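You operate a simulated robot arm through the tools that you are given. There is no shell and no other tool.

Carry out the task below with a simulated two-armed robot. There is one attempt and no reset: what you move stays moved.

Task
The ROLL socket is faulty: move its plug to SPARE with the motors off, then jog ROLL to 1.
Fine: it is the cream plug on the black motor box; switch the motors on again and set the axis knob to SPARE; leave the purple plug in.

Only the result counts: the job must be done as asked and must still hold three seconds after the hand-in. Knocking over, shifting, dropping, spilling or breaking anything else fails it.

Robot
Two 7-joint arms with two-finger parallel grippers on one trunk that stands fixed in place. Base frame: the origin is at the foot of the trunk, x ahead of it, y to its left, z up. Lengths are in mm, angles in degrees, forces in N, time in s.
The left shoulder is at [60, 189, 1228], the right one opposite. With the tool pointing down near the work surface each hand reaches from about 100 to 640 mm from the base axis, measured 20 degrees to its own side. Payload 3.43 kg a hand.
Tool frame (each hand has its own): the origin (TCP) lies between the finger pads and is the grasp point; the fingertips stand 30 mm ahead of it; z points along the fingers, y is the line along which they close. The gripper opens to 94 mm. The fingers are 28 mm wide and 10 mm thick; the gripper's body (50 by 96 mm) begins 55 mm behind the TCP.
Orientation is told as [roll, pitch, yaw] about the base's x, y, z axes, in that order, counted from this pose: with the fingers straight down and closing along the base's y, the tool's x points along the base's -x, its y along +y and its z along -z.

Tools
- The arms move only by the tool apply_moves. It takes "left_deltas", "right_deltas" or both (then of equal length, played together; a hand with none holds still); each is a list of rows, each a list of 7 numbers: the shift along the tool's x, y, z in units of 30 mm (1.0 is 30 mm), then the turn, a rotation vector about the tool's x, y, z in units of 8 degrees (1.0 is 8 degrees), then the gripper command, from -1 (fully open) to 1 (shut), values between in proportion. In form: [[tx, ty, tz, rx, ry, rz, gripper], ...]. A call has 1 to 20 rows; each row shifts and turns the commanded pose from where the row before left it, along the tool's axes as they then stand. A call with a number of a shift or a turn outside -1 to 1 is refused whole. A row lasts 0.2 s, in which the tool goes at most 50 mm and 8.6 degrees; a call with a longer step from one row to the next is refused whole, and so is a gripper value outside its range. Where a pose cannot be reached the arm comes as near as it can. A force on the tool above 90 N (or 10 N above the force at the start of the call, whichever is more), or a blocked arm, ends the call early, and 0.2 s more pass. Each finger travels about 153 mm/s and halts on what it meets, pressing with about 32 N; the grip force reading is that of the motor and also rises with nothing between the fingers. The clock runs only during rows and for 0.2 s after the last one: add rows that do not move to give the fingers time. It gives the time, the measured TCP pose, the force on the tool (base axes), the opening and the grip force at its end, in the units of the frame above (readings bear some noise), with the torque about the TCP (base axes, N m) and any sound that the robot's microphone picked up, and new pictures: "views" is both (left out), scene, wrist or none (wrist: the cameras of the hands that moved).
- Cameras (640 x 400 px; columns grow to the right, rows downward): "scene" is now at [7.9, -6.1, 1766.3]; the picture's right is [-0.10, -0.99, 0.00], its down [-0.85, 0.09, -0.52] and it looks along [0.52, -0.06, -0.85] (base axes); focal length 374 px, centre (320, 200). "left" rides on the left gripper at [76, -14, -102] in its tool frame; the picture's right is [0.18, 0.98, 0.00], its down [-0.75, 0.14, -0.64] and it looks along [-0.63, 0.12, 0.77] (tool axes); focal length 243 px, centre (320, 200). "right" rides on the right gripper at [76, 14, -102] in its tool frame; the picture's right is [-0.18, 0.98, 0.00], its down [-0.75, -0.14, -0.64] and it looks along [-0.63, -0.12, 0.77] (tool axes); focal length 243 px, centre (320, 200). There is no depth. A picture from a camera that has moved, and an enlarged one, comes with that camera's place and axes in the base frame and with its lens.
- raise_lower(by): slides the trunk up (or, below 0, down) by that many mm; the arms and the scene camera ride with it, the base frame stays. It gives what a move gives, with no picture.
- aim_head(pan, tilt): turns the head with the scene camera to pan (to the left, within 86 degrees either way) and tilt (down, from -29 to 69), counted from straight ahead of the robot. It gives what a move gives, and a new picture of the scene camera.
- close_up(camera, box): a new picture of the part [left, top, right, bottom] of that camera's present view, enlarged. It takes no simulated time.
- job_done(): hands the job in; it is judged then, once.

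Nothing tells you positions but the pictures and the camera data. Unless the task says otherwise, let go and move clear before handing in.

The tools are called after "Emit:" by a JSON object that holds its "name" and its "arguments". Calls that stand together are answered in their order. apply_moves: Moves the arms, as the interface text tells. Its arguments: {"type":"object","properties":{"left_deltas":{"type":"array","items":{"type":"array","items":{"type":"number"}}},"right_deltas":{"type":"array","items":{"type":"array","items":{"type":"number"}}},"views":{"type":"string","enum":["both","scene","wrist","none"]}},"required":[]} The other tools are called the same way: raise_lower (by) moves the trunk up or down; aim_head (pan, tilt) turns the head that bears the scene camera; close_up (camera, box) takes an enlarged picture of a part of a camera's view; job_done () hands the job in.

At the start:

```text
time_s: 0.0
left_position: [390.8, 222.4, 1133.0]
left_orientation: [0.0, -0.1, 0.0]
left_wrist_force: [0.4, 0.0, 0.2]
left_ft_torque: [0.0, -0.01, 0.0]
left_grip_width: 93.9
left_finger_force: 0.0
right_position: [338.8, -81.6, 1210.8]
right_orientation: [0.0, 0.0, 0.0]
right_wrist_force: [-0.3, -0.1, 0.6]
right_ft_torque: [0.0, 0.04, 0.0]
right_grip_width: 93.7
right_finger_force: 0.0
trunk travel left (down, up): [-900.0, 90.0]
head pan, tilt (commanded): [-6.0, 58.4]
```

scene: 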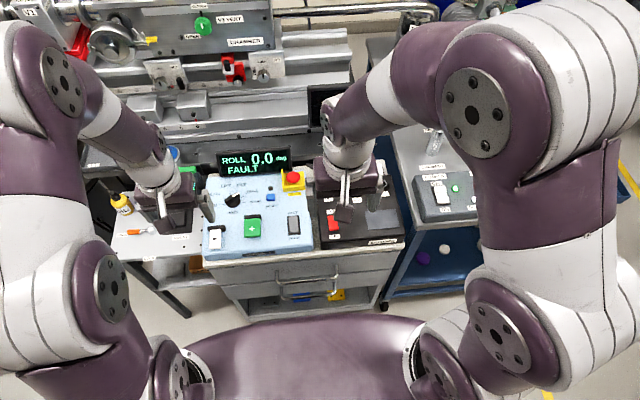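
right: 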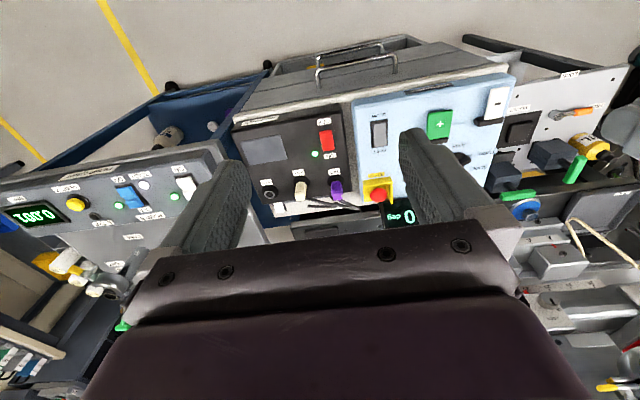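
left: 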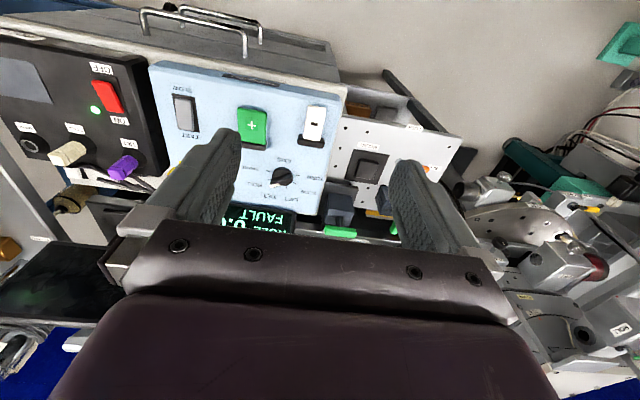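

I see a light-blue control pendant panel with a display (ROLL 0.0 FAULT), and to its right a black motor box with a red rocker switch and cream and purple plugs. I'll take close-ups to read labels before moving.

Emit:
{"name": "close_up", "arguments": {"camera": "right", "box": [220, 70, 400, 220]}}

Emit:
{"name": "close_up", "arguments": {"camera": "left", "box": [0, 30, 180, 220]}}

Emit:
{"name": "close_up", "arguments": {"camera": "left", "box": [140, 60, 360, 240]}}

Emit:
{"name": "close_up", "arguments": {"camera": "scene", "box": [190, 140, 410, 270]}}

```text
2.67 times, centred on (310, 145) of right
camera zoom: at [264.0, -66.4, 1313.5], right [0.18, 0.98, 0.0], down [0.75, -0.14, 0.64], along [0.63, -0.12, -0.77], focal length 647 px, centre (347, 347)
```

zoom: 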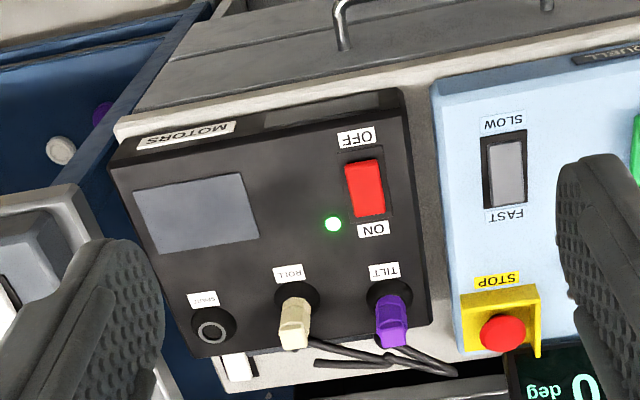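

```text
2.11 times, centred on (90, 125) of left
camera zoom: at [316.0, 206.9, 1235.4], right [-0.18, 0.98, 0.0], down [0.75, 0.14, 0.64], along [0.63, 0.12, -0.77], focal length 511 px, centre (804, 358)
```

zoom: 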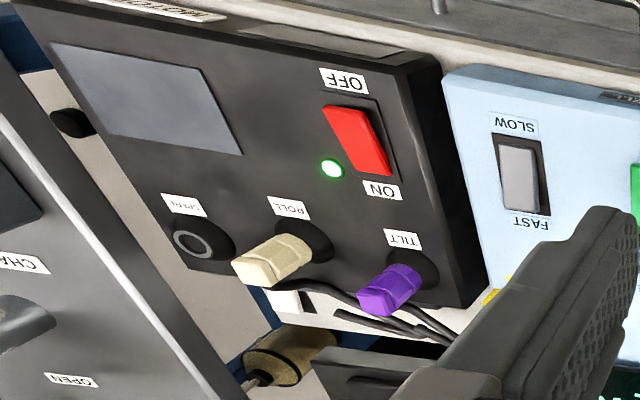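

```text
2.22 times, centred on (250, 150) of left
camera zoom: at [316.0, 206.9, 1235.4], right [-0.18, 0.98, 0.0], down [0.75, 0.14, 0.64], along [0.63, 0.12, -0.77], focal length 539 px, centre (476, 311)
```

zoom: 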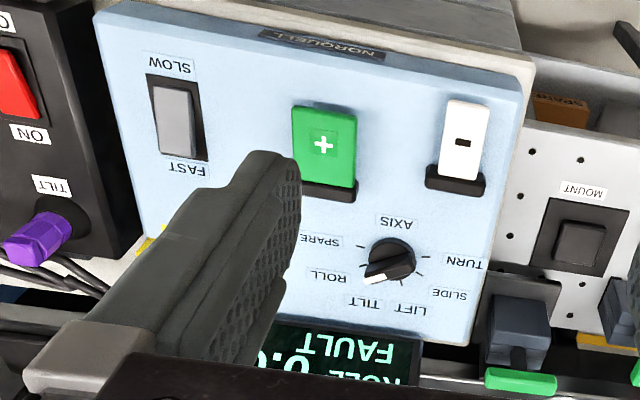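

```text
2.91 times, centred on (300, 205) of scene
camera zoom: at [7.9, -6.1, 1766.3], right [-0.1, -0.99, 0.0], down [-0.85, 0.09, -0.52], along [0.52, -0.06, -0.85], focal length 1088 px, centre (378, 186)
```

zoom: 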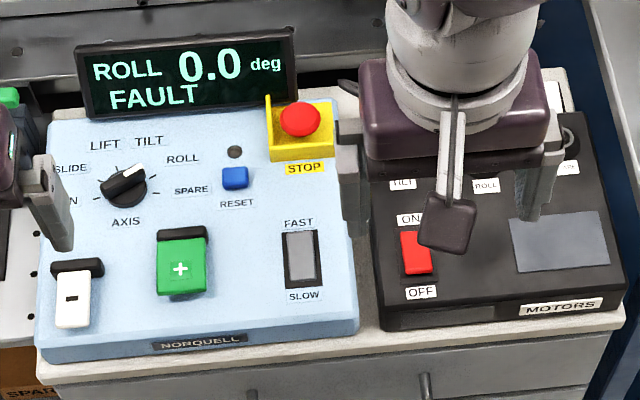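

The motor box (cream plug around x 595, y -175, z 870) and the axis panel (green + near x 498, y 127) are partly hidden by the arms. I'll spread the hands outward to get clear views.

Emit:
{"name": "apply_moves", "arguments": {"left_deltas": [[0, 1, 0, 0, 0, 0, -1], [0, 1, 0, 0, 0, 0, -1], [0, 1, 0, 0, 0, 0, -1], [0, 1, 0, 0, 0, 0, -1], [0, 1, 0, 0, 0, 0, -1], [0, 1, 0, 0, 0, 0, -1]], "right_deltas": [[0, -1, 0, 0, 0, 0, -1], [0, -1, 0, 0, 0, 0, -1], [0, -1, 0, 0, 0, 0, -1], [0, -1, 0, 0, 0, 0, -1], [0, -1, 0, 0, 0, 0, -1], [0, -1, 0, 0, 0, 0, -1]], "views": "both"}}

```text
time_s: 1.4
left_position: [391.6, 404.5, 1134.0]
left_orientation: [-0.1, 0.1, 0.0]
left_wrist_force: [0.4, 1.0, 0.6]
left_ft_torque: [0.03, -0.03, 0.01]
left_grip_width: 93.9
left_finger_force: 0.0
right_position: [337.2, -260.9, 1211.2]
right_orientation: [0.0, 0.1, 0.0]
right_wrist_force: [0.1, 1.7, 0.4]
right_ft_torque: [-0.02, -0.01, 0.04]
right_grip_width: 93.9
right_finger_force: 0.0
trunk travel left (down, up): [-900.0, 90.0]
head pan, tilt (commanded): [-6.0, 58.4]
camera scene: at [8.1, -5.8, 1766.3], right [-0.1, -0.99, 0.0], down [-0.85, 0.09, -0.52], along [0.52, -0.06, -0.85], focal length 374 px, centre (320, 200)
camera right: at [262.5, -245.7, 1314.3], right [0.18, 0.98, 0.0], down [0.75, -0.14, 0.64], along [0.63, -0.12, -0.77], focal length 243 px, centre (320, 200)
camera left: at [316.5, 389.0, 1235.7], right [-0.18, 0.98, 0.0], down [0.75, 0.14, 0.64], along [0.63, 0.12, -0.77], focal length 243 px, centre (320, 200)
```

scene: 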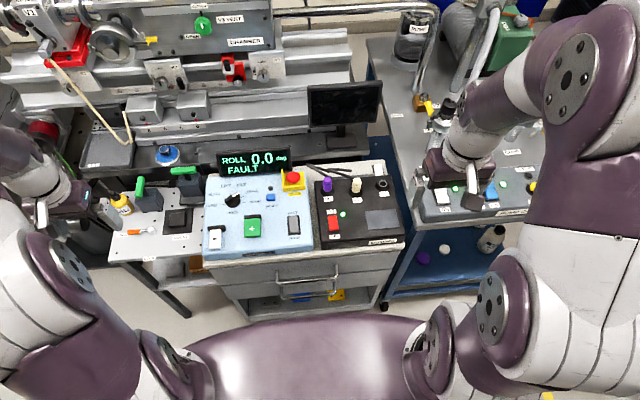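
right: 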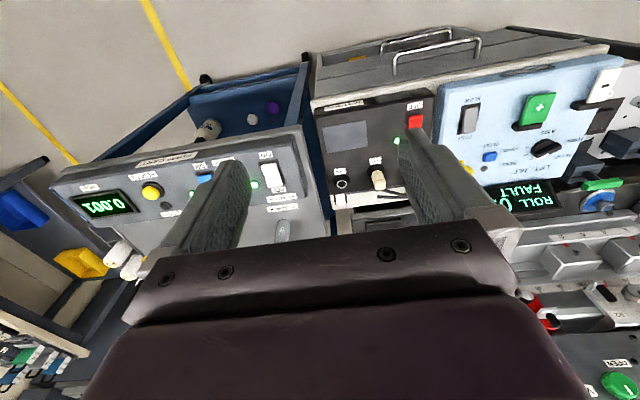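
left: 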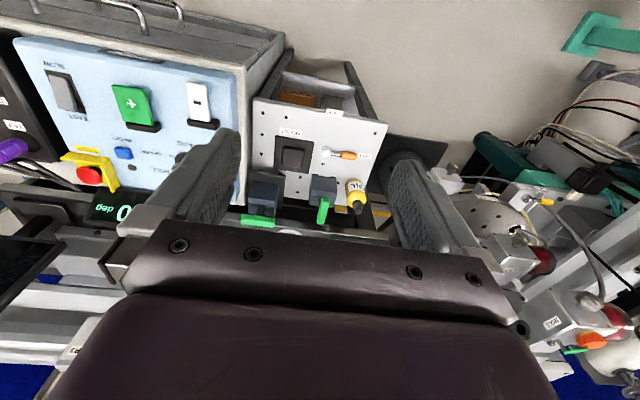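

Emit:
{"name": "close_up", "arguments": {"camera": "scene", "box": [190, 140, 320, 260]}}

Emit:
{"name": "close_up", "arguments": {"camera": "scene", "box": [300, 150, 420, 260]}}

Emit:
{"name": "close_up", "arguments": {"camera": "right", "box": [300, 80, 450, 220]}}

Emit:
{"name": "close_up", "arguments": {"camera": "left", "box": [20, 30, 260, 220]}}

```text
3.33 times, centred on (255, 200) of scene
camera zoom: at [8.1, -5.8, 1766.3], right [-0.1, -0.99, 0.0], down [-0.85, 0.09, -0.52], along [0.52, -0.06, -0.85], focal length 1247 px, centre (537, 200)
```

zoom: 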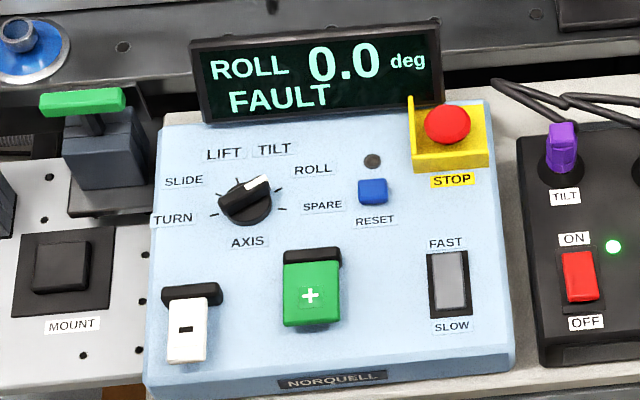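

```text
3.64 times, centred on (360, 205) of scene
camera zoom: at [8.1, -5.8, 1766.3], right [-0.1, -0.99, 0.0], down [-0.85, 0.09, -0.52], along [0.52, -0.06, -0.85], focal length 1360 px, centre (174, 182)
```

zoom: 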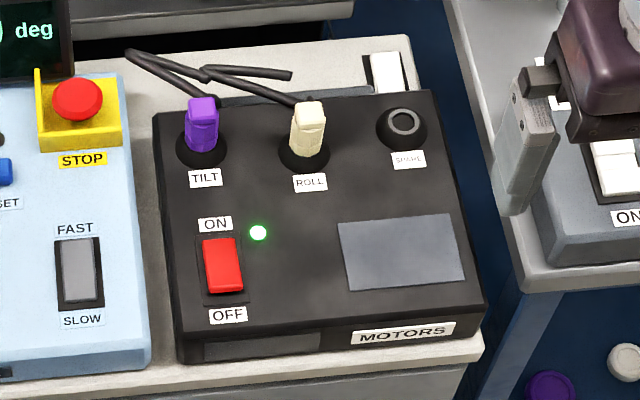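

```text
2.86 times, centred on (375, 150) of right
camera zoom: at [262.5, -245.7, 1314.3], right [0.18, 0.98, 0.0], down [0.75, -0.14, 0.64], along [0.63, -0.12, -0.77], focal length 693 px, centre (163, 343)
```

zoom: 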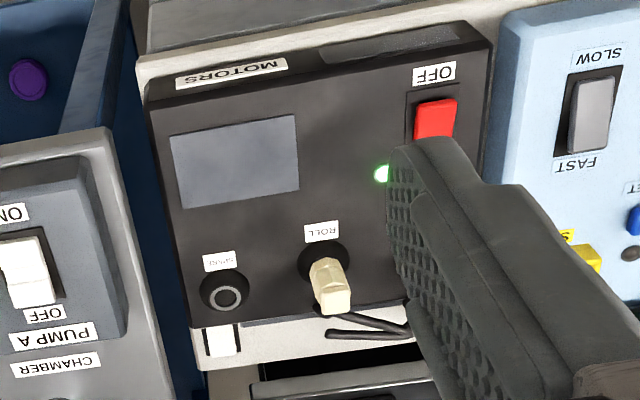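

```text
2.11 times, centred on (140, 125) of left
camera zoom: at [316.5, 389.0, 1235.7], right [-0.18, 0.98, 0.0], down [0.75, 0.14, 0.64], along [0.63, 0.12, -0.77], focal length 511 px, centre (699, 358)
```

zoom: 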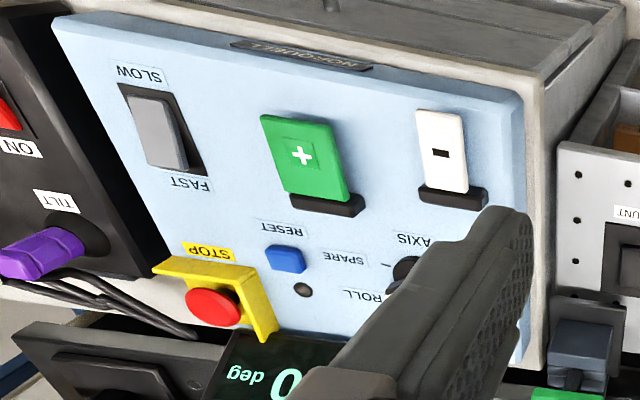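

The panel and the motor box top are flat and horizontal at about z 837; the ROLL plug is near (592, -173) and the SPARE socket near (602, -256), which is at the edge of reach. I'll lower the trunk to gain reach, then look again.

Emit:
{"name": "raise_lower", "arguments": {"by": -130}}

Emit:
{"name": "aim_head", "arguments": {"pan": -6, "tilt": 54}}

```text
time_s: 3.0
left_position: [392.6, 404.3, 1003.9]
left_orientation: [0.0, 0.0, 0.0]
left_wrist_force: [-0.1, -0.1, 0.7]
left_ft_torque: [0.01, 0.02, -0.04]
left_grip_width: 94.0
left_finger_force: 0.1
right_position: [338.3, -260.6, 1082.4]
right_orientation: [0.0, -0.1, 0.0]
right_wrist_force: [-0.3, 0.5, -0.2]
right_ft_torque: [0.0, 0.0, 0.0]
right_grip_width: 94.0
right_finger_force: 0.1
trunk travel left (down, up): [-770.0, 220.0]
head pan, tilt (commanded): [-6.0, 58.4]
```

```text
time_s: 3.6
left_position: [392.4, 403.0, 1003.7]
left_orientation: [0.0, 0.1, 0.0]
left_wrist_force: [-0.2, -0.4, 0.0]
left_ft_torque: [-0.04, 0.01, 0.02]
left_grip_width: 93.9
left_finger_force: 0.1
right_position: [338.4, -259.5, 1079.9]
right_orientation: [0.0, 0.0, 0.0]
right_wrist_force: [-0.3, -0.3, -0.8]
right_ft_torque: [-0.02, -0.02, 0.01]
right_grip_width: 94.3
right_finger_force: 0.0
trunk travel left (down, up): [-770.0, 220.0]
head pan, tilt (commanded): [-6.0, 54.0]
camera scene: at [12.4, -6.6, 1641.8], right [-0.1, -0.99, 0.0], down [-0.8, 0.08, -0.59], along [0.58, -0.06, -0.81], focal length 374 px, centre (320, 200)
```

scene: 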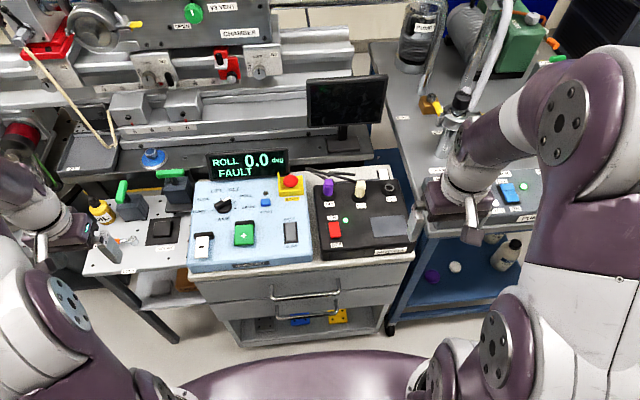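

Trunk is down and the cameras are closer. I'll bring the right hand over the near side of the motor box, gripper shut, to look at the rocker and plugs close-up.

Emit:
{"name": "apply_moves", "arguments": {"right_deltas": [[-0.68, 0.93, 0.8, 0, 0, 0, 1], [-0.68, 0.93, 0.8, 0, 0, 0, 1], [-0.68, 0.93, 0.8, 0, 0, 0, 1], [-0.68, 0.93, 0.8, 0, 0, 0, 1], [-0.68, 0.93, 0.8, 0, 0, 0, 1], [0, 0, 0, 0, 0, 0, 1]], "views": "both"}}

```text
time_s: 5.0
left_position: [392.2, 403.0, 1004.9]
left_orientation: [0.0, 0.0, 0.0]
left_wrist_force: [-0.2, -0.1, -0.2]
left_ft_torque: [0.05, -0.04, -0.01]
left_grip_width: 94.0
left_finger_force: 0.0
right_position: [440.0, -119.6, 960.7]
right_orientation: [0.0, 0.0, 0.0]
right_wrist_force: [0.2, 0.2, 1.3]
right_ft_torque: [-0.01, -0.02, -0.01]
right_grip_width: 0.0
right_finger_force: 32.3
trunk travel left (down, up): [-770.0, 220.0]
head pan, tilt (commanded): [-6.0, 54.0]
camera scene: at [11.5, -7.3, 1641.8], right [-0.1, -0.99, 0.0], down [-0.8, 0.09, -0.59], along [0.58, -0.06, -0.81], focal length 374 px, centre (320, 200)
camera right: at [364.7, -105.4, 1063.8], right [0.18, 0.98, 0.0], down [0.75, -0.14, 0.64], along [0.63, -0.12, -0.77], focal length 243 px, centre (320, 200)
```

scene: 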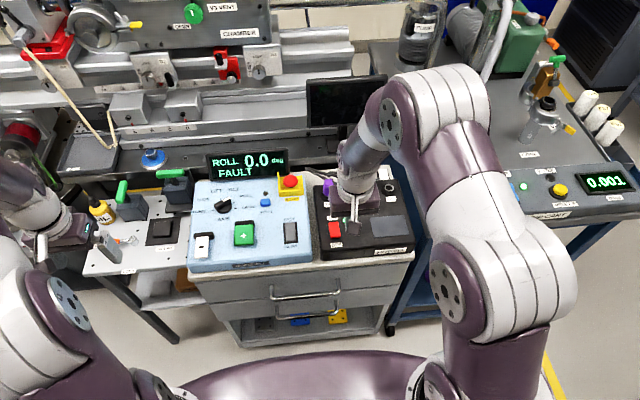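
right: 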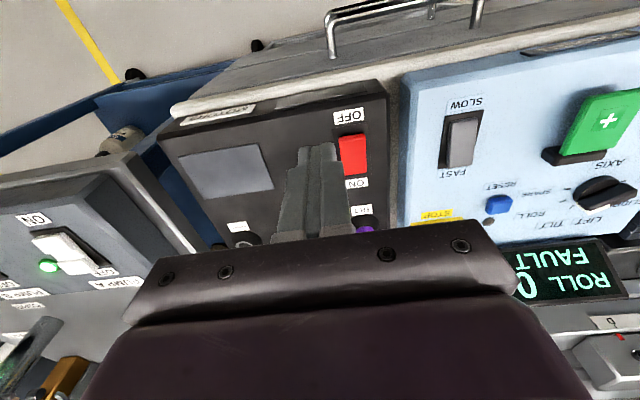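

Emit:
{"name": "close_up", "arguments": {"camera": "right", "box": [270, 100, 400, 190]}}

Emit:
{"name": "close_up", "arguments": {"camera": "scene", "box": [185, 150, 305, 280]}}

```text
4.44 times, centred on (335, 145) of right
camera zoom: at [364.7, -105.4, 1063.8], right [0.18, 0.98, 0.0], down [0.75, -0.14, 0.64], along [0.63, -0.12, -0.77], focal length 1078 px, centre (253, 444)
```

zoom: 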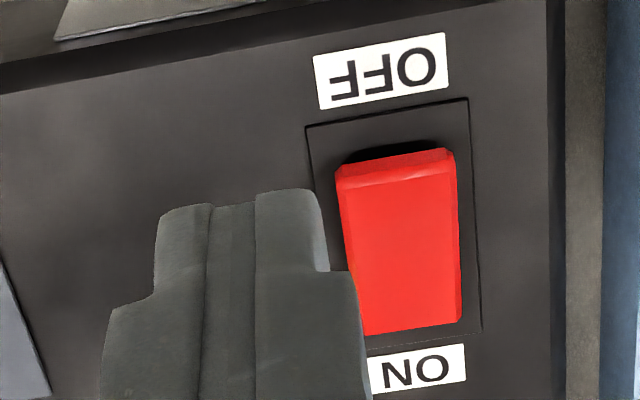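

```text
3.08 times, centred on (245, 215) of scene
camera zoom: at [11.5, -7.3, 1641.8], right [-0.1, -0.99, 0.0], down [-0.8, 0.09, -0.59], along [0.58, -0.06, -0.81], focal length 1151 px, centre (551, 154)
```

zoom: 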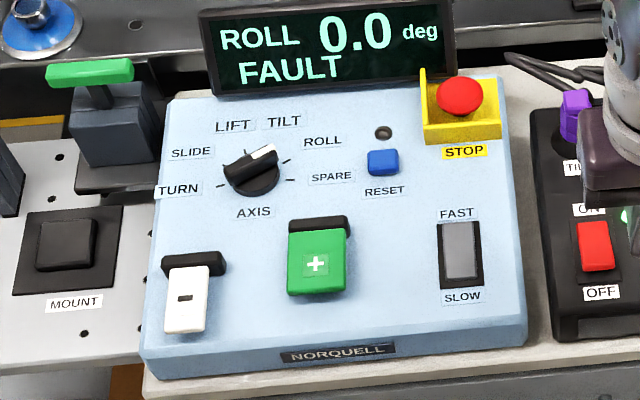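

The rocker is in the ON position (near OFF end raised), centred about (493, -93.5). I'll move above its near end and press down gently to switch motors OFF.

Emit:
{"name": "apply_moves", "arguments": {"right_deltas": [[-0.433, 0.433, 1.0, 0, 0, 0, 1], [-0.45, 0.45, 1.0, 0, 0, 0, 1], [0, 0, 0, 0, 0, 0, 1]], "views": "wrist"}}

Emit:
{"name": "close_up", "arguments": {"camera": "right", "box": [250, 90, 410, 200]}}

```text
time_s: 5.8
left_position: [391.4, 403.6, 1004.0]
left_orientation: [0.0, 0.0, 0.0]
left_wrist_force: [0.0, 0.7, -0.6]
left_ft_torque: [0.0, -0.05, 0.0]
left_grip_width: 93.9
left_finger_force: 0.1
right_position: [466.3, -92.3, 900.6]
right_orientation: [0.0, 0.0, -0.1]
right_wrist_force: [-0.3, -0.1, -0.3]
right_ft_torque: [0.03, 0.0, 0.01]
right_grip_width: 0.0
right_finger_force: 31.8
trunk travel left (down, up): [-770.0, 220.0]
head pan, tilt (commanded): [-6.0, 54.0]
camera right: at [390.4, -78.2, 1003.5], right [0.18, 0.98, 0.0], down [0.75, -0.14, 0.64], along [0.63, -0.12, -0.77], focal length 243 px, centre (320, 200)
```

right: 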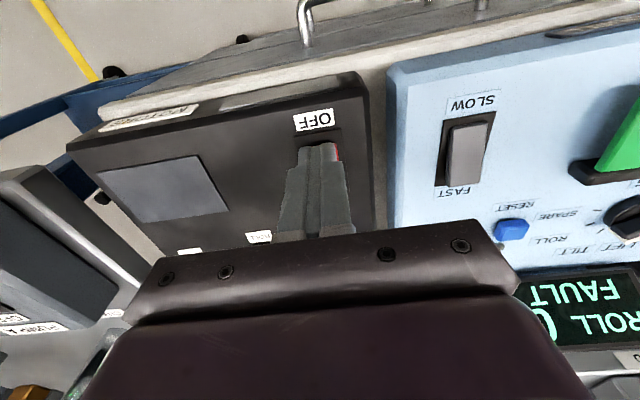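

```text
3.64 times, centred on (330, 145) of right
camera zoom: at [390.4, -78.2, 1003.5], right [0.18, 0.98, 0.0], down [0.75, -0.14, 0.64], along [0.63, -0.12, -0.77], focal length 882 px, centre (284, 400)
```

zoom: 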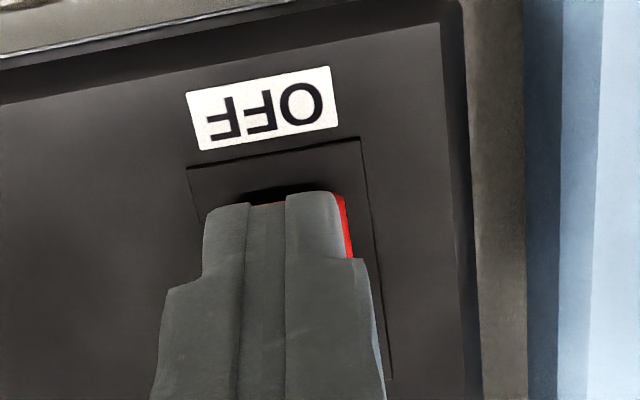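

Emit:
{"name": "apply_moves", "arguments": {"right_deltas": [[0, 0, 0.3, 0, 0, 0, 1], [0, 0, 0.1, 0, 0, 0, 1], [0, 0, 0.1, 0, 0, 0, 1], [0, 0, 0.1, 0, 0, 0, 1], [0, 0, 0.1, 0, 0, 0, 1], [0, 0, 0.1, 0, 0, 0, 1], [0, 0, 0.1, 0, 0, 0, 1]], "views": "both"}}

```text
time_s: 7.4
left_position: [392.2, 401.5, 1003.4]
left_orientation: [0.1, 0.1, 0.0]
left_wrist_force: [-0.3, -0.8, -0.6]
left_ft_torque: [0.04, -0.02, 0.02]
left_grip_width: 94.0
left_finger_force: 0.0
right_position: [466.8, -93.2, 874.9]
right_orientation: [-0.1, 0.0, -0.1]
right_wrist_force: [0.7, -0.5, -0.2]
right_ft_torque: [-0.01, 0.05, -0.03]
right_grip_width: 0.0
right_finger_force: 31.3
trunk travel left (down, up): [-770.0, 220.0]
head pan, tilt (commanded): [-6.0, 54.0]
camera scene: at [13.0, -6.6, 1641.8], right [-0.1, -0.99, 0.0], down [-0.8, 0.08, -0.59], along [0.58, -0.06, -0.81], focal length 374 px, centre (320, 200)
camera right: at [391.1, -78.7, 976.6], right [0.18, 0.98, 0.0], down [0.75, -0.14, 0.64], along [0.63, -0.12, -0.77], focal length 243 px, centre (320, 200)
```

scene: 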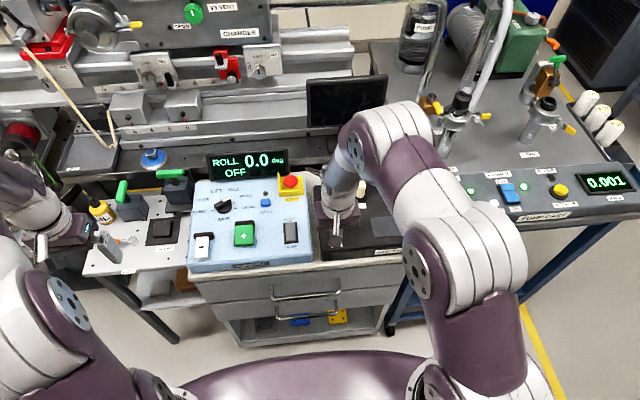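
right: 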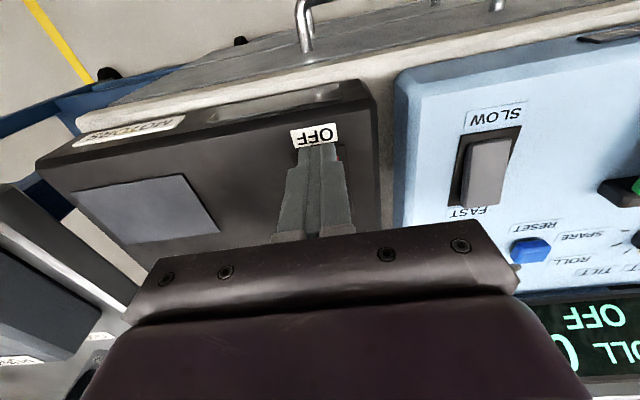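

The display now shows ROLL 0.0 OFF — motors are off. I'll raise the hand, open it partway, and go over the cream plug for a close look.

Emit:
{"name": "apply_moves", "arguments": {"right_deltas": [[0, 0, -1, 0, 0, 0, 1], [0, 0, -1, 0, 0, 0, 1], [0, 0, -1, 0, 0, 0, 0.5], [-0.84, -0.533, 0, 0, 0, 0, 0], [-0.84, -0.533, 0, 0, 0, 0, -0.27], [-0.84, -0.533, 0, 0, 0, 0, -0.27], [-0.84, -0.533, 0, 0, 0, 0, -0.27], [-0.84, -0.533, 0, 0, 0, 0, -0.27], [0, 0, 0, 0, 0, 0, -0.27]], "views": "both"}}

Emit:
{"name": "close_up", "arguments": {"camera": "right", "box": [220, 70, 420, 230]}}

Emit:
{"name": "close_up", "arguments": {"camera": "scene", "box": [310, 160, 420, 270]}}

```text
time_s: 9.4
left_position: [390.9, 403.3, 1002.7]
left_orientation: [0.0, 0.1, 0.0]
left_wrist_force: [0.3, 0.1, 0.3]
left_ft_torque: [-0.01, 0.01, 0.0]
left_grip_width: 93.8
left_finger_force: 0.1
right_position: [594.5, -174.4, 965.0]
right_orientation: [0.0, -0.1, 0.0]
right_wrist_force: [-0.2, -0.2, -0.4]
right_ft_torque: [0.02, -0.01, 0.01]
right_grip_width: 59.6
right_finger_force: 0.1
trunk travel left (down, up): [-770.0, 220.0]
head pan, tilt (commanded): [-6.0, 54.0]
camera scene: at [11.8, -6.1, 1641.8], right [-0.1, -0.99, 0.0], down [-0.8, 0.08, -0.59], along [0.58, -0.06, -0.81], focal length 374 px, centre (320, 200)
camera right: at [517.4, -159.5, 1067.8], right [0.18, 0.98, 0.0], down [0.75, -0.14, 0.64], along [0.63, -0.12, -0.77], focal length 243 px, centre (320, 200)
```

scene: 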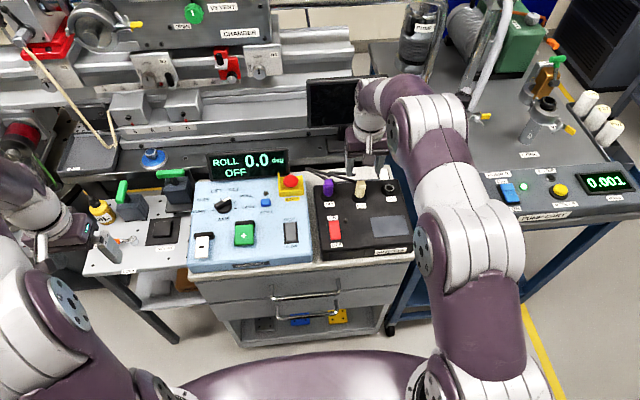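
right: 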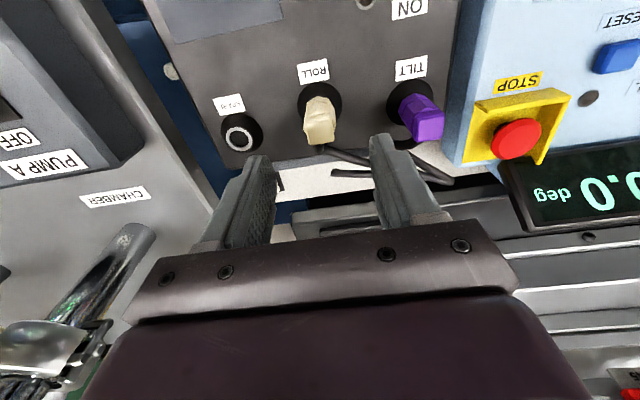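

```text
2.50 times, centred on (320, 150) of right
camera zoom: at [517.4, -159.5, 1067.8], right [0.18, 0.98, 0.0], down [0.75, -0.14, 0.64], along [0.63, -0.12, -0.77], focal length 606 px, centre (320, 325)
```

zoom: 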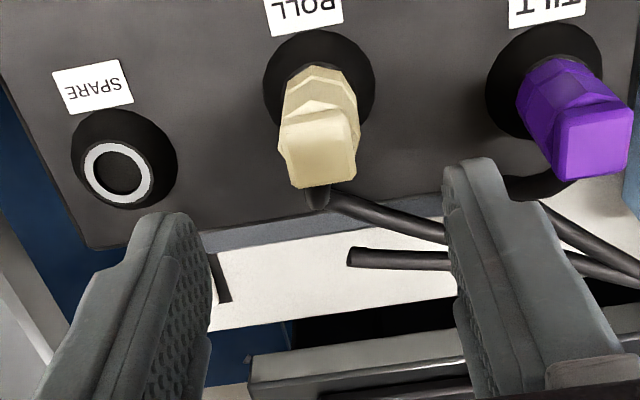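

```text
3.64 times, centred on (365, 215) of scene
camera zoom: at [11.8, -6.1, 1641.8], right [-0.1, -0.99, 0.0], down [-0.8, 0.08, -0.59], along [0.58, -0.06, -0.81], focal length 1360 px, centre (156, 146)
```

zoom: 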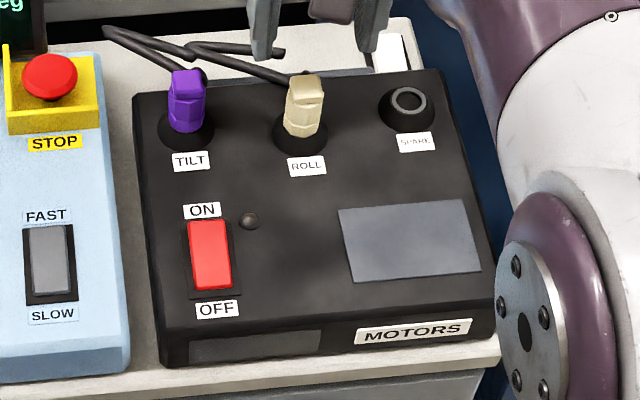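

The plug is centred about (592, -173), top near z 896, and the SPARE socket ring at about (606, -255), top z 850. I'll descend with the fingers straddling the cream plug (tips just above the collar), then check before closing.

Emit:
{"name": "apply_moves", "arguments": {"right_deltas": [[0.083, 0.037, 0.9, 0, 0, 0, -0.27], [0, 0, 0.9, 0, 0, 0, -0.27], [0, 0, 0.85, 0, 0, 0, -0.27], [0, 0, 0, 0, 0, 0, -0.27]], "views": "both"}}

Emit:
{"name": "close_up", "arguments": {"camera": "right", "box": [220, 70, 420, 230]}}

Emit:
{"name": "close_up", "arguments": {"camera": "scene", "box": [310, 130, 420, 240]}}

```text
time_s: 10.4
left_position: [391.2, 403.7, 1004.0]
left_orientation: [0.0, 0.0, 0.0]
left_wrist_force: [0.4, -0.2, 0.2]
left_ft_torque: [0.02, 0.04, 0.0]
left_grip_width: 94.0
left_finger_force: 0.1
right_position: [591.0, -173.5, 886.4]
right_orientation: [0.0, -0.1, -0.1]
right_wrist_force: [-0.4, 0.4, -0.2]
right_ft_torque: [0.02, 0.01, -0.03]
right_grip_width: 59.6
right_finger_force: 0.1
trunk travel left (down, up): [-770.0, 220.0]
head pan, tilt (commanded): [-6.0, 54.0]
camera scene: at [12.2, -6.4, 1641.8], right [-0.1, -0.99, 0.0], down [-0.8, 0.08, -0.59], along [0.58, -0.06, -0.81], focal length 374 px, centre (320, 200)
camera right: at [514.8, -157.1, 988.4], right [0.18, 0.98, 0.0], down [0.75, -0.14, 0.64], along [0.63, -0.12, -0.77], focal length 243 px, centre (320, 200)
```

scene: 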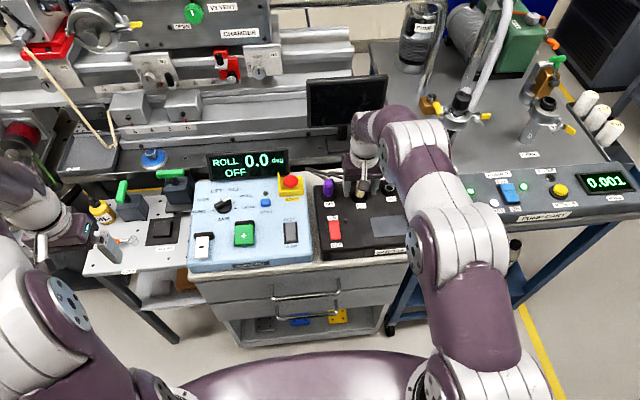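
right: 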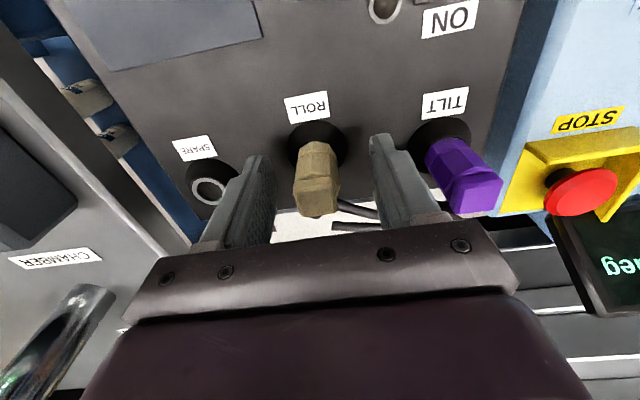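

```text
2.50 times, centred on (320, 150) of right
camera zoom: at [514.8, -157.1, 988.4], right [0.18, 0.98, 0.0], down [0.75, -0.14, 0.64], along [0.63, -0.12, -0.77], focal length 606 px, centre (320, 325)
```

zoom: 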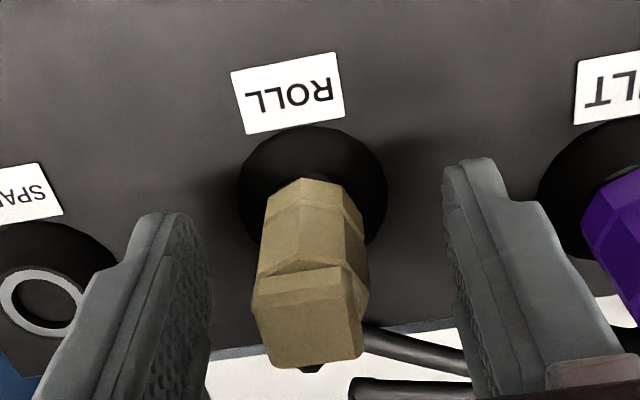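

```text
3.64 times, centred on (365, 185) of scene
camera zoom: at [12.2, -6.4, 1641.8], right [-0.1, -0.99, 0.0], down [-0.8, 0.08, -0.59], along [0.58, -0.06, -0.81], focal length 1360 px, centre (156, 254)
```

zoom: 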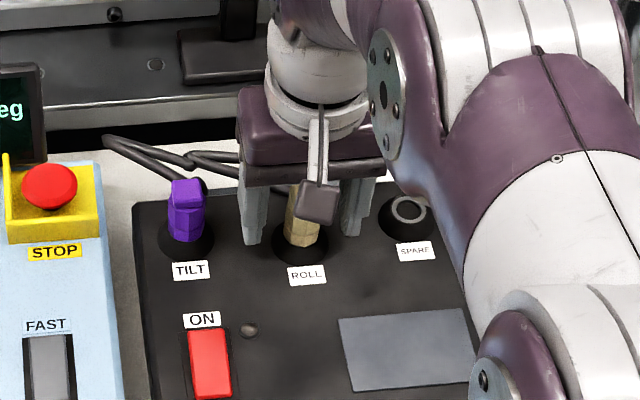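

Emit:
{"name": "apply_moves", "arguments": {"right_deltas": [[0, 0, 0.05, 0, 0, 0, 0.2], [0, 0, 0, 0, 0, 0, 1], [0, 0, 0, 0, 0, 0, 1], [0, 0, 0, 0, 0, 0, 1]], "views": "wrist"}}

Emit:
{"name": "close_up", "arguments": {"camera": "right", "box": [220, 70, 420, 230]}}

```text
time_s: 11.4
left_position: [391.5, 403.4, 1004.7]
left_orientation: [0.1, 0.0, 0.0]
left_wrist_force: [0.6, -0.5, -0.3]
left_ft_torque: [0.0, -0.01, 0.02]
left_grip_width: 93.9
left_finger_force: 0.1
right_position: [590.8, -173.3, 883.7]
right_orientation: [0.1, 0.0, 0.0]
right_wrist_force: [-0.1, -3.6, 1.7]
right_ft_torque: [-0.14, 0.02, -0.06]
right_grip_width: 26.0
right_finger_force: 31.9
trunk travel left (down, up): [-770.0, 220.0]
head pan, tilt (commanded): [-6.0, 54.0]
camera right: at [515.1, -158.3, 987.1], right [0.18, 0.98, 0.0], down [0.75, -0.14, 0.64], along [0.63, -0.12, -0.77], focal length 243 px, centre (320, 200)
```

right: 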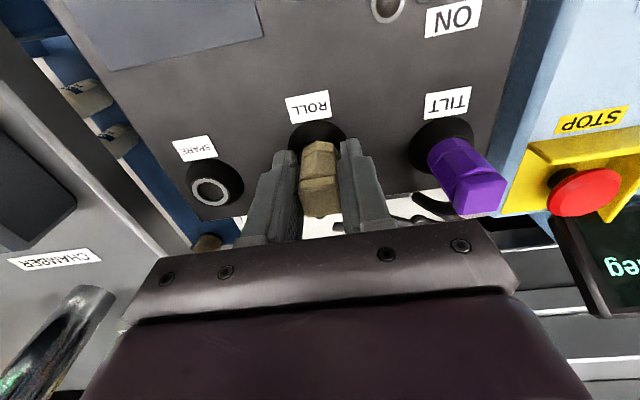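

```text
2.50 times, centred on (320, 150) of right
camera zoom: at [515.1, -158.3, 987.1], right [0.18, 0.98, 0.0], down [0.75, -0.14, 0.64], along [0.63, -0.12, -0.77], focal length 606 px, centre (320, 325)
```

zoom: 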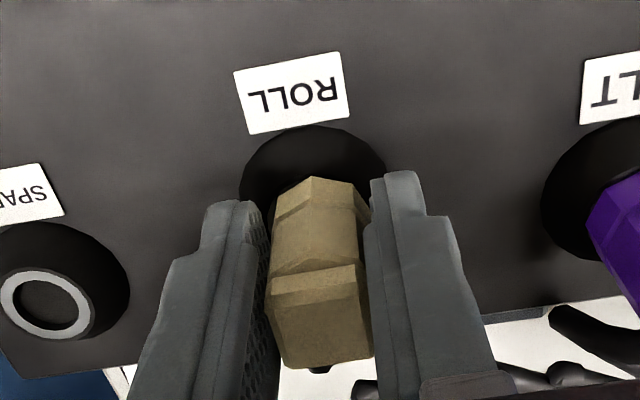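

Gripped at 26 mm. Now pull straight up out of the ROLL socket.

Emit:
{"name": "apply_moves", "arguments": {"right_deltas": [[0, 0, -0.1, 0, 0, 0, 1], [0, 0, -0.1, 0, 0, 0, 1], [0, 0, -0.15, 0, 0, 0, 1], [0, 0, -0.2, 0, 0, 0, 1], [0, 0, -0.2, 0, 0, 0, 1], [0, 0, -0.25, 0, 0, 0, 1], [0, 0, -0.25, 0, 0, 0, 1], [0, 0, -0.3, 0, 0, 0, 1], [0, 0, -0.3, 0, 0, 0, 1], [0, 0, 0, 0, 0, 0, 1]], "views": "both"}}

Emit:
{"name": "close_up", "arguments": {"camera": "right", "box": [200, 70, 420, 230]}}

Emit:
{"name": "close_up", "arguments": {"camera": "scene", "box": [310, 130, 420, 240]}}

```text
time_s: 13.6
left_position: [392.3, 403.0, 1003.6]
left_orientation: [0.0, 0.0, 0.0]
left_wrist_force: [0.1, -1.1, 0.2]
left_ft_torque: [-0.01, 0.0, -0.02]
left_grip_width: 94.2
left_finger_force: 0.1
right_position: [591.1, -172.3, 938.8]
right_orientation: [0.0, 0.0, 0.0]
right_wrist_force: [0.0, 0.1, -0.8]
right_ft_torque: [-0.01, 0.01, -0.01]
right_grip_width: 26.1
right_finger_force: 32.4
trunk travel left (down, up): [-770.0, 220.0]
head pan, tilt (commanded): [-6.0, 54.0]
camera scene: at [12.8, -6.7, 1641.8], right [-0.1, -0.99, 0.0], down [-0.8, 0.08, -0.59], along [0.58, -0.06, -0.81], focal length 374 px, centre (320, 200)
camera right: at [514.3, -158.0, 1041.5], right [0.18, 0.98, 0.0], down [0.75, -0.14, 0.64], along [0.63, -0.12, -0.77], focal length 243 px, centre (320, 200)
```

scene: 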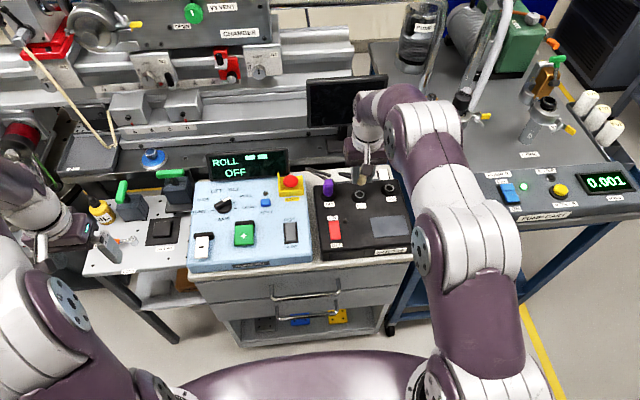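
right: 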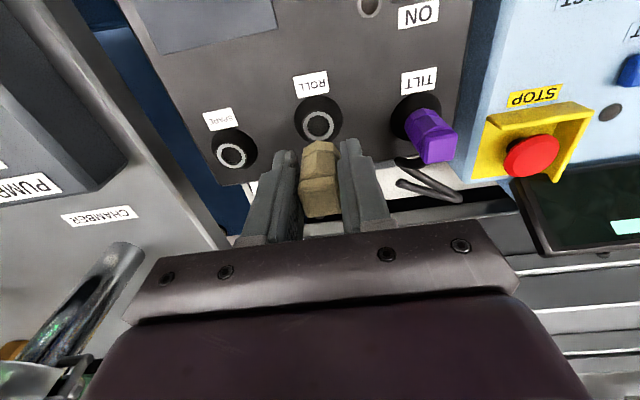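

```text
2.50 times, centred on (310, 150) of right
camera zoom: at [514.3, -158.0, 1041.5], right [0.18, 0.98, 0.0], down [0.75, -0.14, 0.64], along [0.63, -0.12, -0.77], focal length 606 px, centre (345, 325)
```

zoom: 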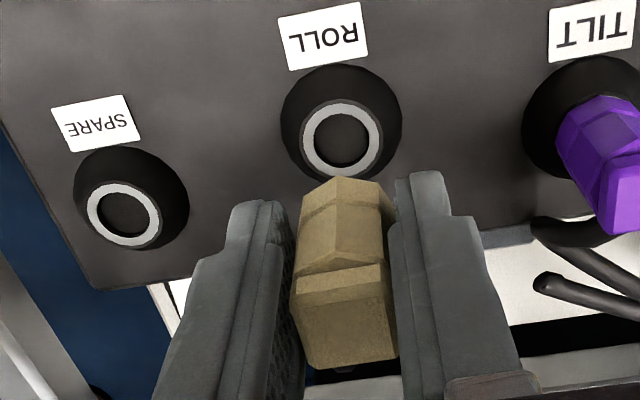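

```text
3.64 times, centred on (365, 185) of scene
camera zoom: at [12.8, -6.7, 1641.8], right [-0.1, -0.99, 0.0], down [-0.8, 0.08, -0.59], along [0.58, -0.06, -0.81], focal length 1360 px, centre (156, 254)
```

zoom: 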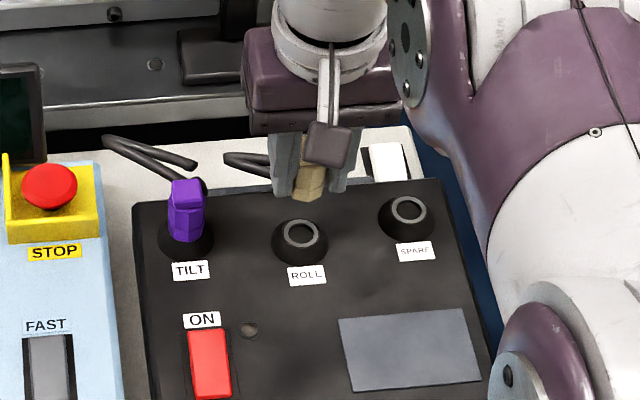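

The plug is out (display shows "ROLL -- OFF"). I'll zoom tightly to measure the offset between the ROLL and SPARE sockets precisely.

Emit:
{"name": "close_up", "arguments": {"camera": "scene", "box": [350, 175, 400, 206]}}

Emit:
{"name": "close_up", "arguments": {"camera": "right", "box": [205, 80, 345, 168]}}

```text
12.80 times, centred on (375, 190) of scene
camera zoom: at [12.8, -6.7, 1641.8], right [-0.1, -0.99, 0.0], down [-0.8, 0.08, -0.59], along [0.58, -0.06, -0.81], focal length 4788 px, centre (-384, 322)
```

zoom: 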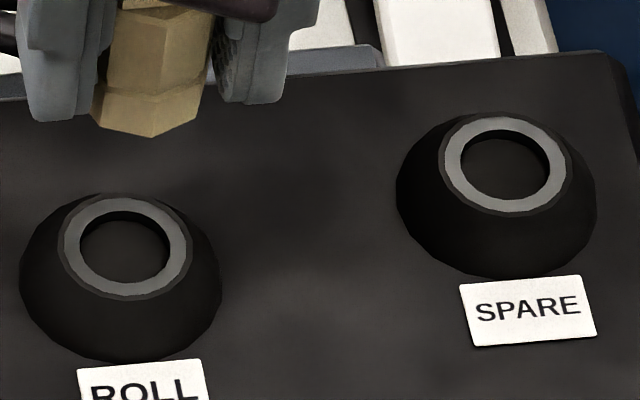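

```text
4.55 times, centred on (275, 124) of right
camera zoom: at [514.3, -158.0, 1041.5], right [0.18, 0.98, 0.0], down [0.75, -0.14, 0.64], along [0.63, -0.12, -0.77], focal length 1103 px, centre (524, 546)
```

zoom: 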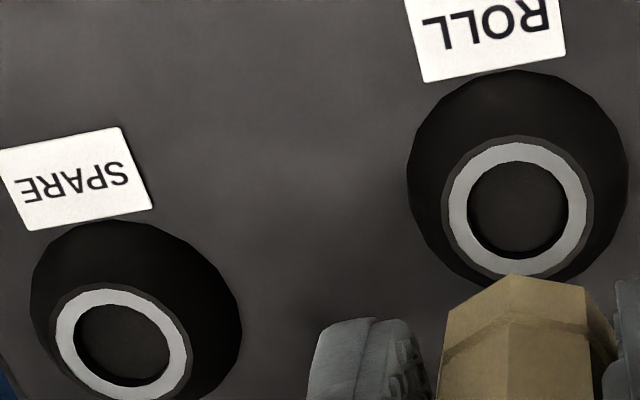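

Both measurements agree: SPARE is about +13 mm in x and -82 mm in y from ROLL. I'll carry the plug over at this height and check the alignment.

Emit:
{"name": "apply_moves", "arguments": {"right_deltas": [[-0.109, -0.683, 0, 0, 0, 0, 1], [-0.109, -0.683, 0, 0, 0, 0, 1], [-0.109, -0.683, 0, 0, 0, 0, 1], [-0.11, -0.684, 0, 0, 0, 0, 1], [0, 0, 0, 0, 0, 0, 1], [0, 0, 0, 0, 0, 0, 1]], "views": "both"}}

Emit:
{"name": "close_up", "arguments": {"camera": "right", "box": [240, 70, 420, 230]}}

Emit:
{"name": "close_up", "arguments": {"camera": "scene", "box": [350, 155, 420, 205]}}

```text
time_s: 15.0
left_position: [392.8, 403.8, 1002.4]
left_orientation: [0.1, 0.0, -0.1]
left_wrist_force: [0.1, 0.5, 0.0]
left_ft_torque: [0.02, 0.01, 0.02]
left_grip_width: 94.2
left_finger_force: 0.1
right_position: [603.7, -253.7, 938.8]
right_orientation: [0.0, 0.0, 0.0]
right_wrist_force: [0.5, 0.6, 0.1]
right_ft_torque: [0.0, 0.0, 0.01]
right_grip_width: 25.7
right_finger_force: 31.9
trunk travel left (down, up): [-770.0, 220.0]
head pan, tilt (commanded): [-6.0, 54.0]
camera scene: at [12.7, -6.8, 1641.8], right [-0.1, -0.99, 0.0], down [-0.8, 0.08, -0.59], along [0.58, -0.06, -0.81], focal length 374 px, centre (320, 200)
camera right: at [527.8, -239.8, 1041.7], right [0.18, 0.98, 0.0], down [0.75, -0.14, 0.64], along [0.63, -0.12, -0.77], focal length 243 px, centre (320, 200)
```

scene: 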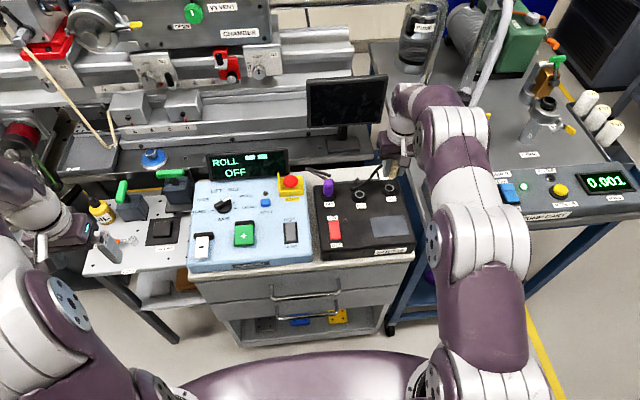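
right: 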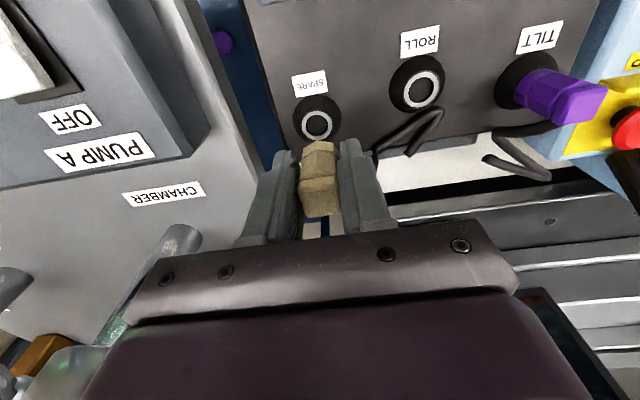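

```text
2.50 times, centred on (330, 150) of right
camera zoom: at [527.8, -239.8, 1041.7], right [0.18, 0.98, 0.0], down [0.75, -0.14, 0.64], along [0.63, -0.12, -0.77], focal length 606 px, centre (295, 325)
```

zoom: 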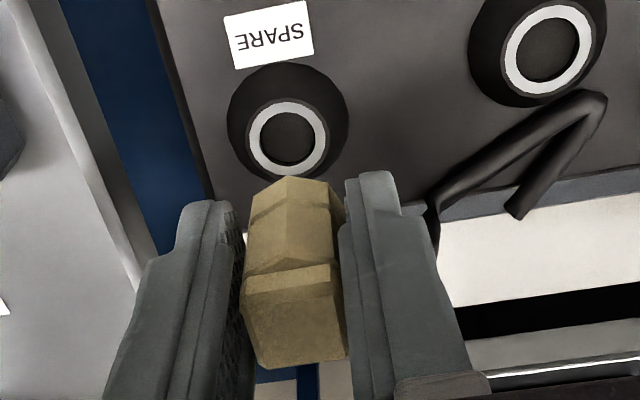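

```text
8.00 times, centred on (385, 180) of scene
camera zoom: at [12.7, -6.8, 1641.8], right [-0.1, -0.99, 0.0], down [-0.8, 0.08, -0.59], along [0.58, -0.06, -0.81], focal length 2993 px, centre (-200, 360)
```

zoom: 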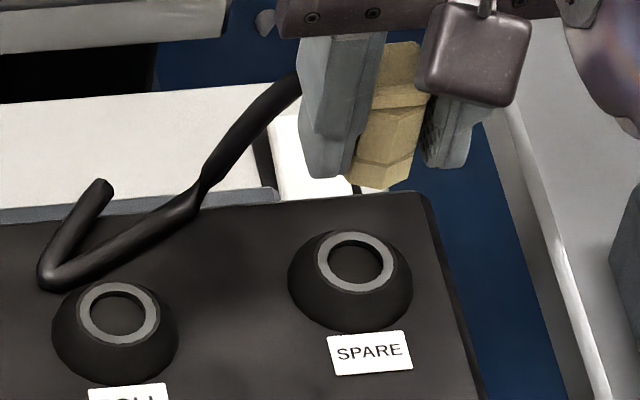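

Compared with the view above ROLL, the SPARE ring sits slightly further to -y, so I need about -2 mm in y and a hair in +x. I'll correct that and lower to just above the socket.

Emit:
{"name": "apply_moves", "arguments": {"right_deltas": [[-0.013, -0.07, 0, 0, 0, 0, 1], [0, 0, 0.4, 0, 0, 0, 1], [0, 0, 0.4, 0, 0, 0, 1], [0, 0, 0.2, 0, 0, 0, 1], [0, 0, 0, 0, 0, 0, 1]], "views": "wrist"}}

Emit:
{"name": "close_up", "arguments": {"camera": "right", "box": [240, 70, 420, 230]}}

Emit:
{"name": "close_up", "arguments": {"camera": "scene", "box": [350, 155, 420, 205]}}

```text
time_s: 16.2
left_position: [392.5, 403.0, 1003.5]
left_orientation: [0.0, 0.0, 0.0]
left_wrist_force: [0.3, -0.6, 0.0]
left_ft_torque: [-0.01, 0.0, -0.01]
left_grip_width: 93.8
left_finger_force: 0.0
right_position: [604.1, -257.5, 908.6]
right_orientation: [-0.1, 0.0, 0.0]
right_wrist_force: [0.0, -0.5, 0.2]
right_ft_torque: [0.01, 0.04, 0.03]
right_grip_width: 25.7
right_finger_force: 31.7
trunk travel left (down, up): [-770.0, 220.0]
head pan, tilt (commanded): [-6.0, 54.0]
camera right: at [528.4, -242.6, 1011.3], right [0.18, 0.98, 0.0], down [0.75, -0.14, 0.64], along [0.63, -0.12, -0.77], focal length 243 px, centre (320, 200)
```

right: 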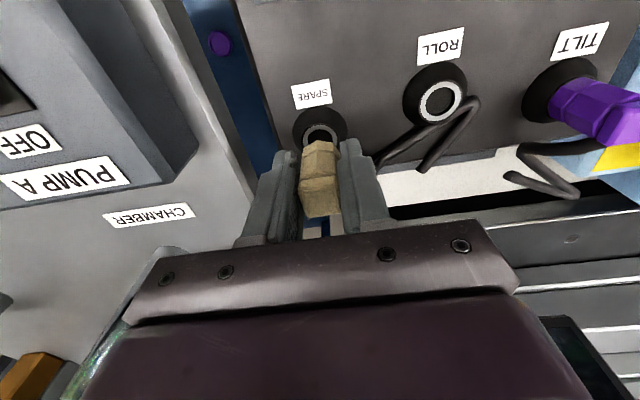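

```text
2.50 times, centred on (330, 150) of right
camera zoom: at [528.4, -242.6, 1011.3], right [0.18, 0.98, 0.0], down [0.75, -0.14, 0.64], along [0.63, -0.12, -0.77], focal length 606 px, centre (295, 325)
```

zoom: 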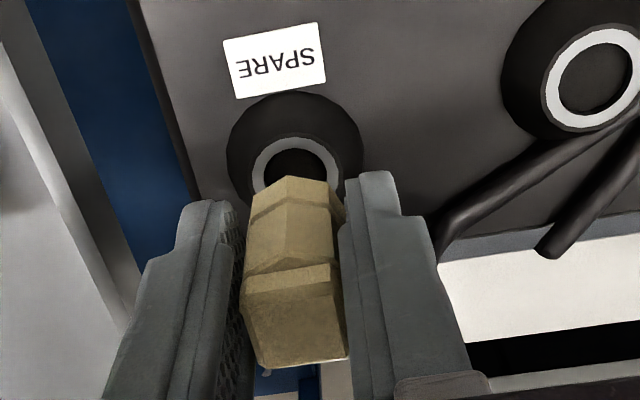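

```text
8.00 times, centred on (385, 180) of scene
camera zoom: at [12.6, -6.6, 1641.8], right [-0.1, -0.99, 0.0], down [-0.8, 0.08, -0.59], along [0.58, -0.06, -0.81], focal length 2993 px, centre (-200, 360)
```

zoom: 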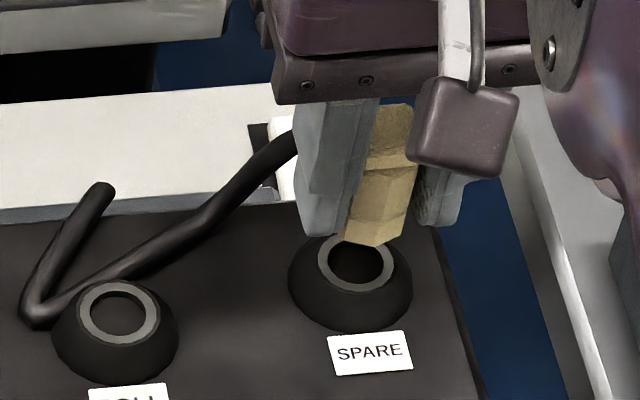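

Emit:
{"name": "close_up", "arguments": {"camera": "scene", "box": [382, 168, 412, 200]}}

Emit:
{"name": "close_up", "arguments": {"camera": "right", "box": [280, 90, 360, 160]}}

```text
12.50 times, centred on (397, 184) of scene
camera zoom: at [12.6, -6.6, 1641.8], right [-0.1, -0.99, 0.0], down [-0.8, 0.08, -0.59], along [0.58, -0.06, -0.81], focal length 4676 px, centre (-642, 400)
```

zoom: 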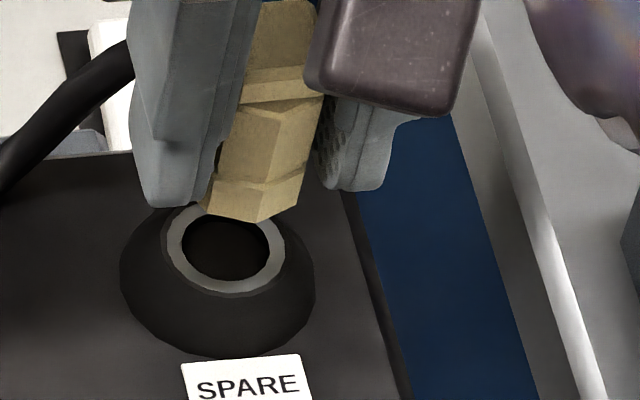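

```text
5.71 times, centred on (320, 125) of right
camera zoom: at [528.4, -242.6, 1011.3], right [0.18, 0.98, 0.0], down [0.75, -0.14, 0.64], along [0.63, -0.12, -0.77], focal length 1386 px, centre (320, 629)
```

zoom: 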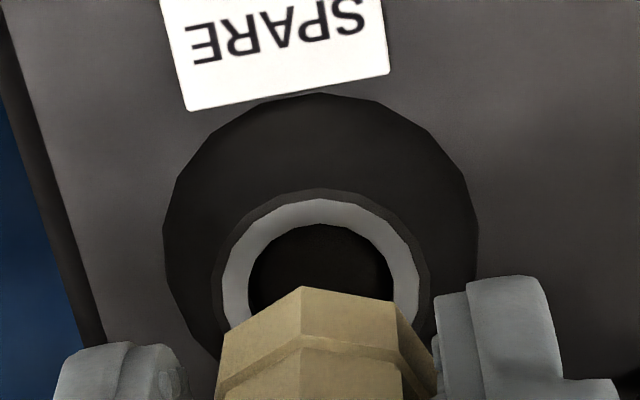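

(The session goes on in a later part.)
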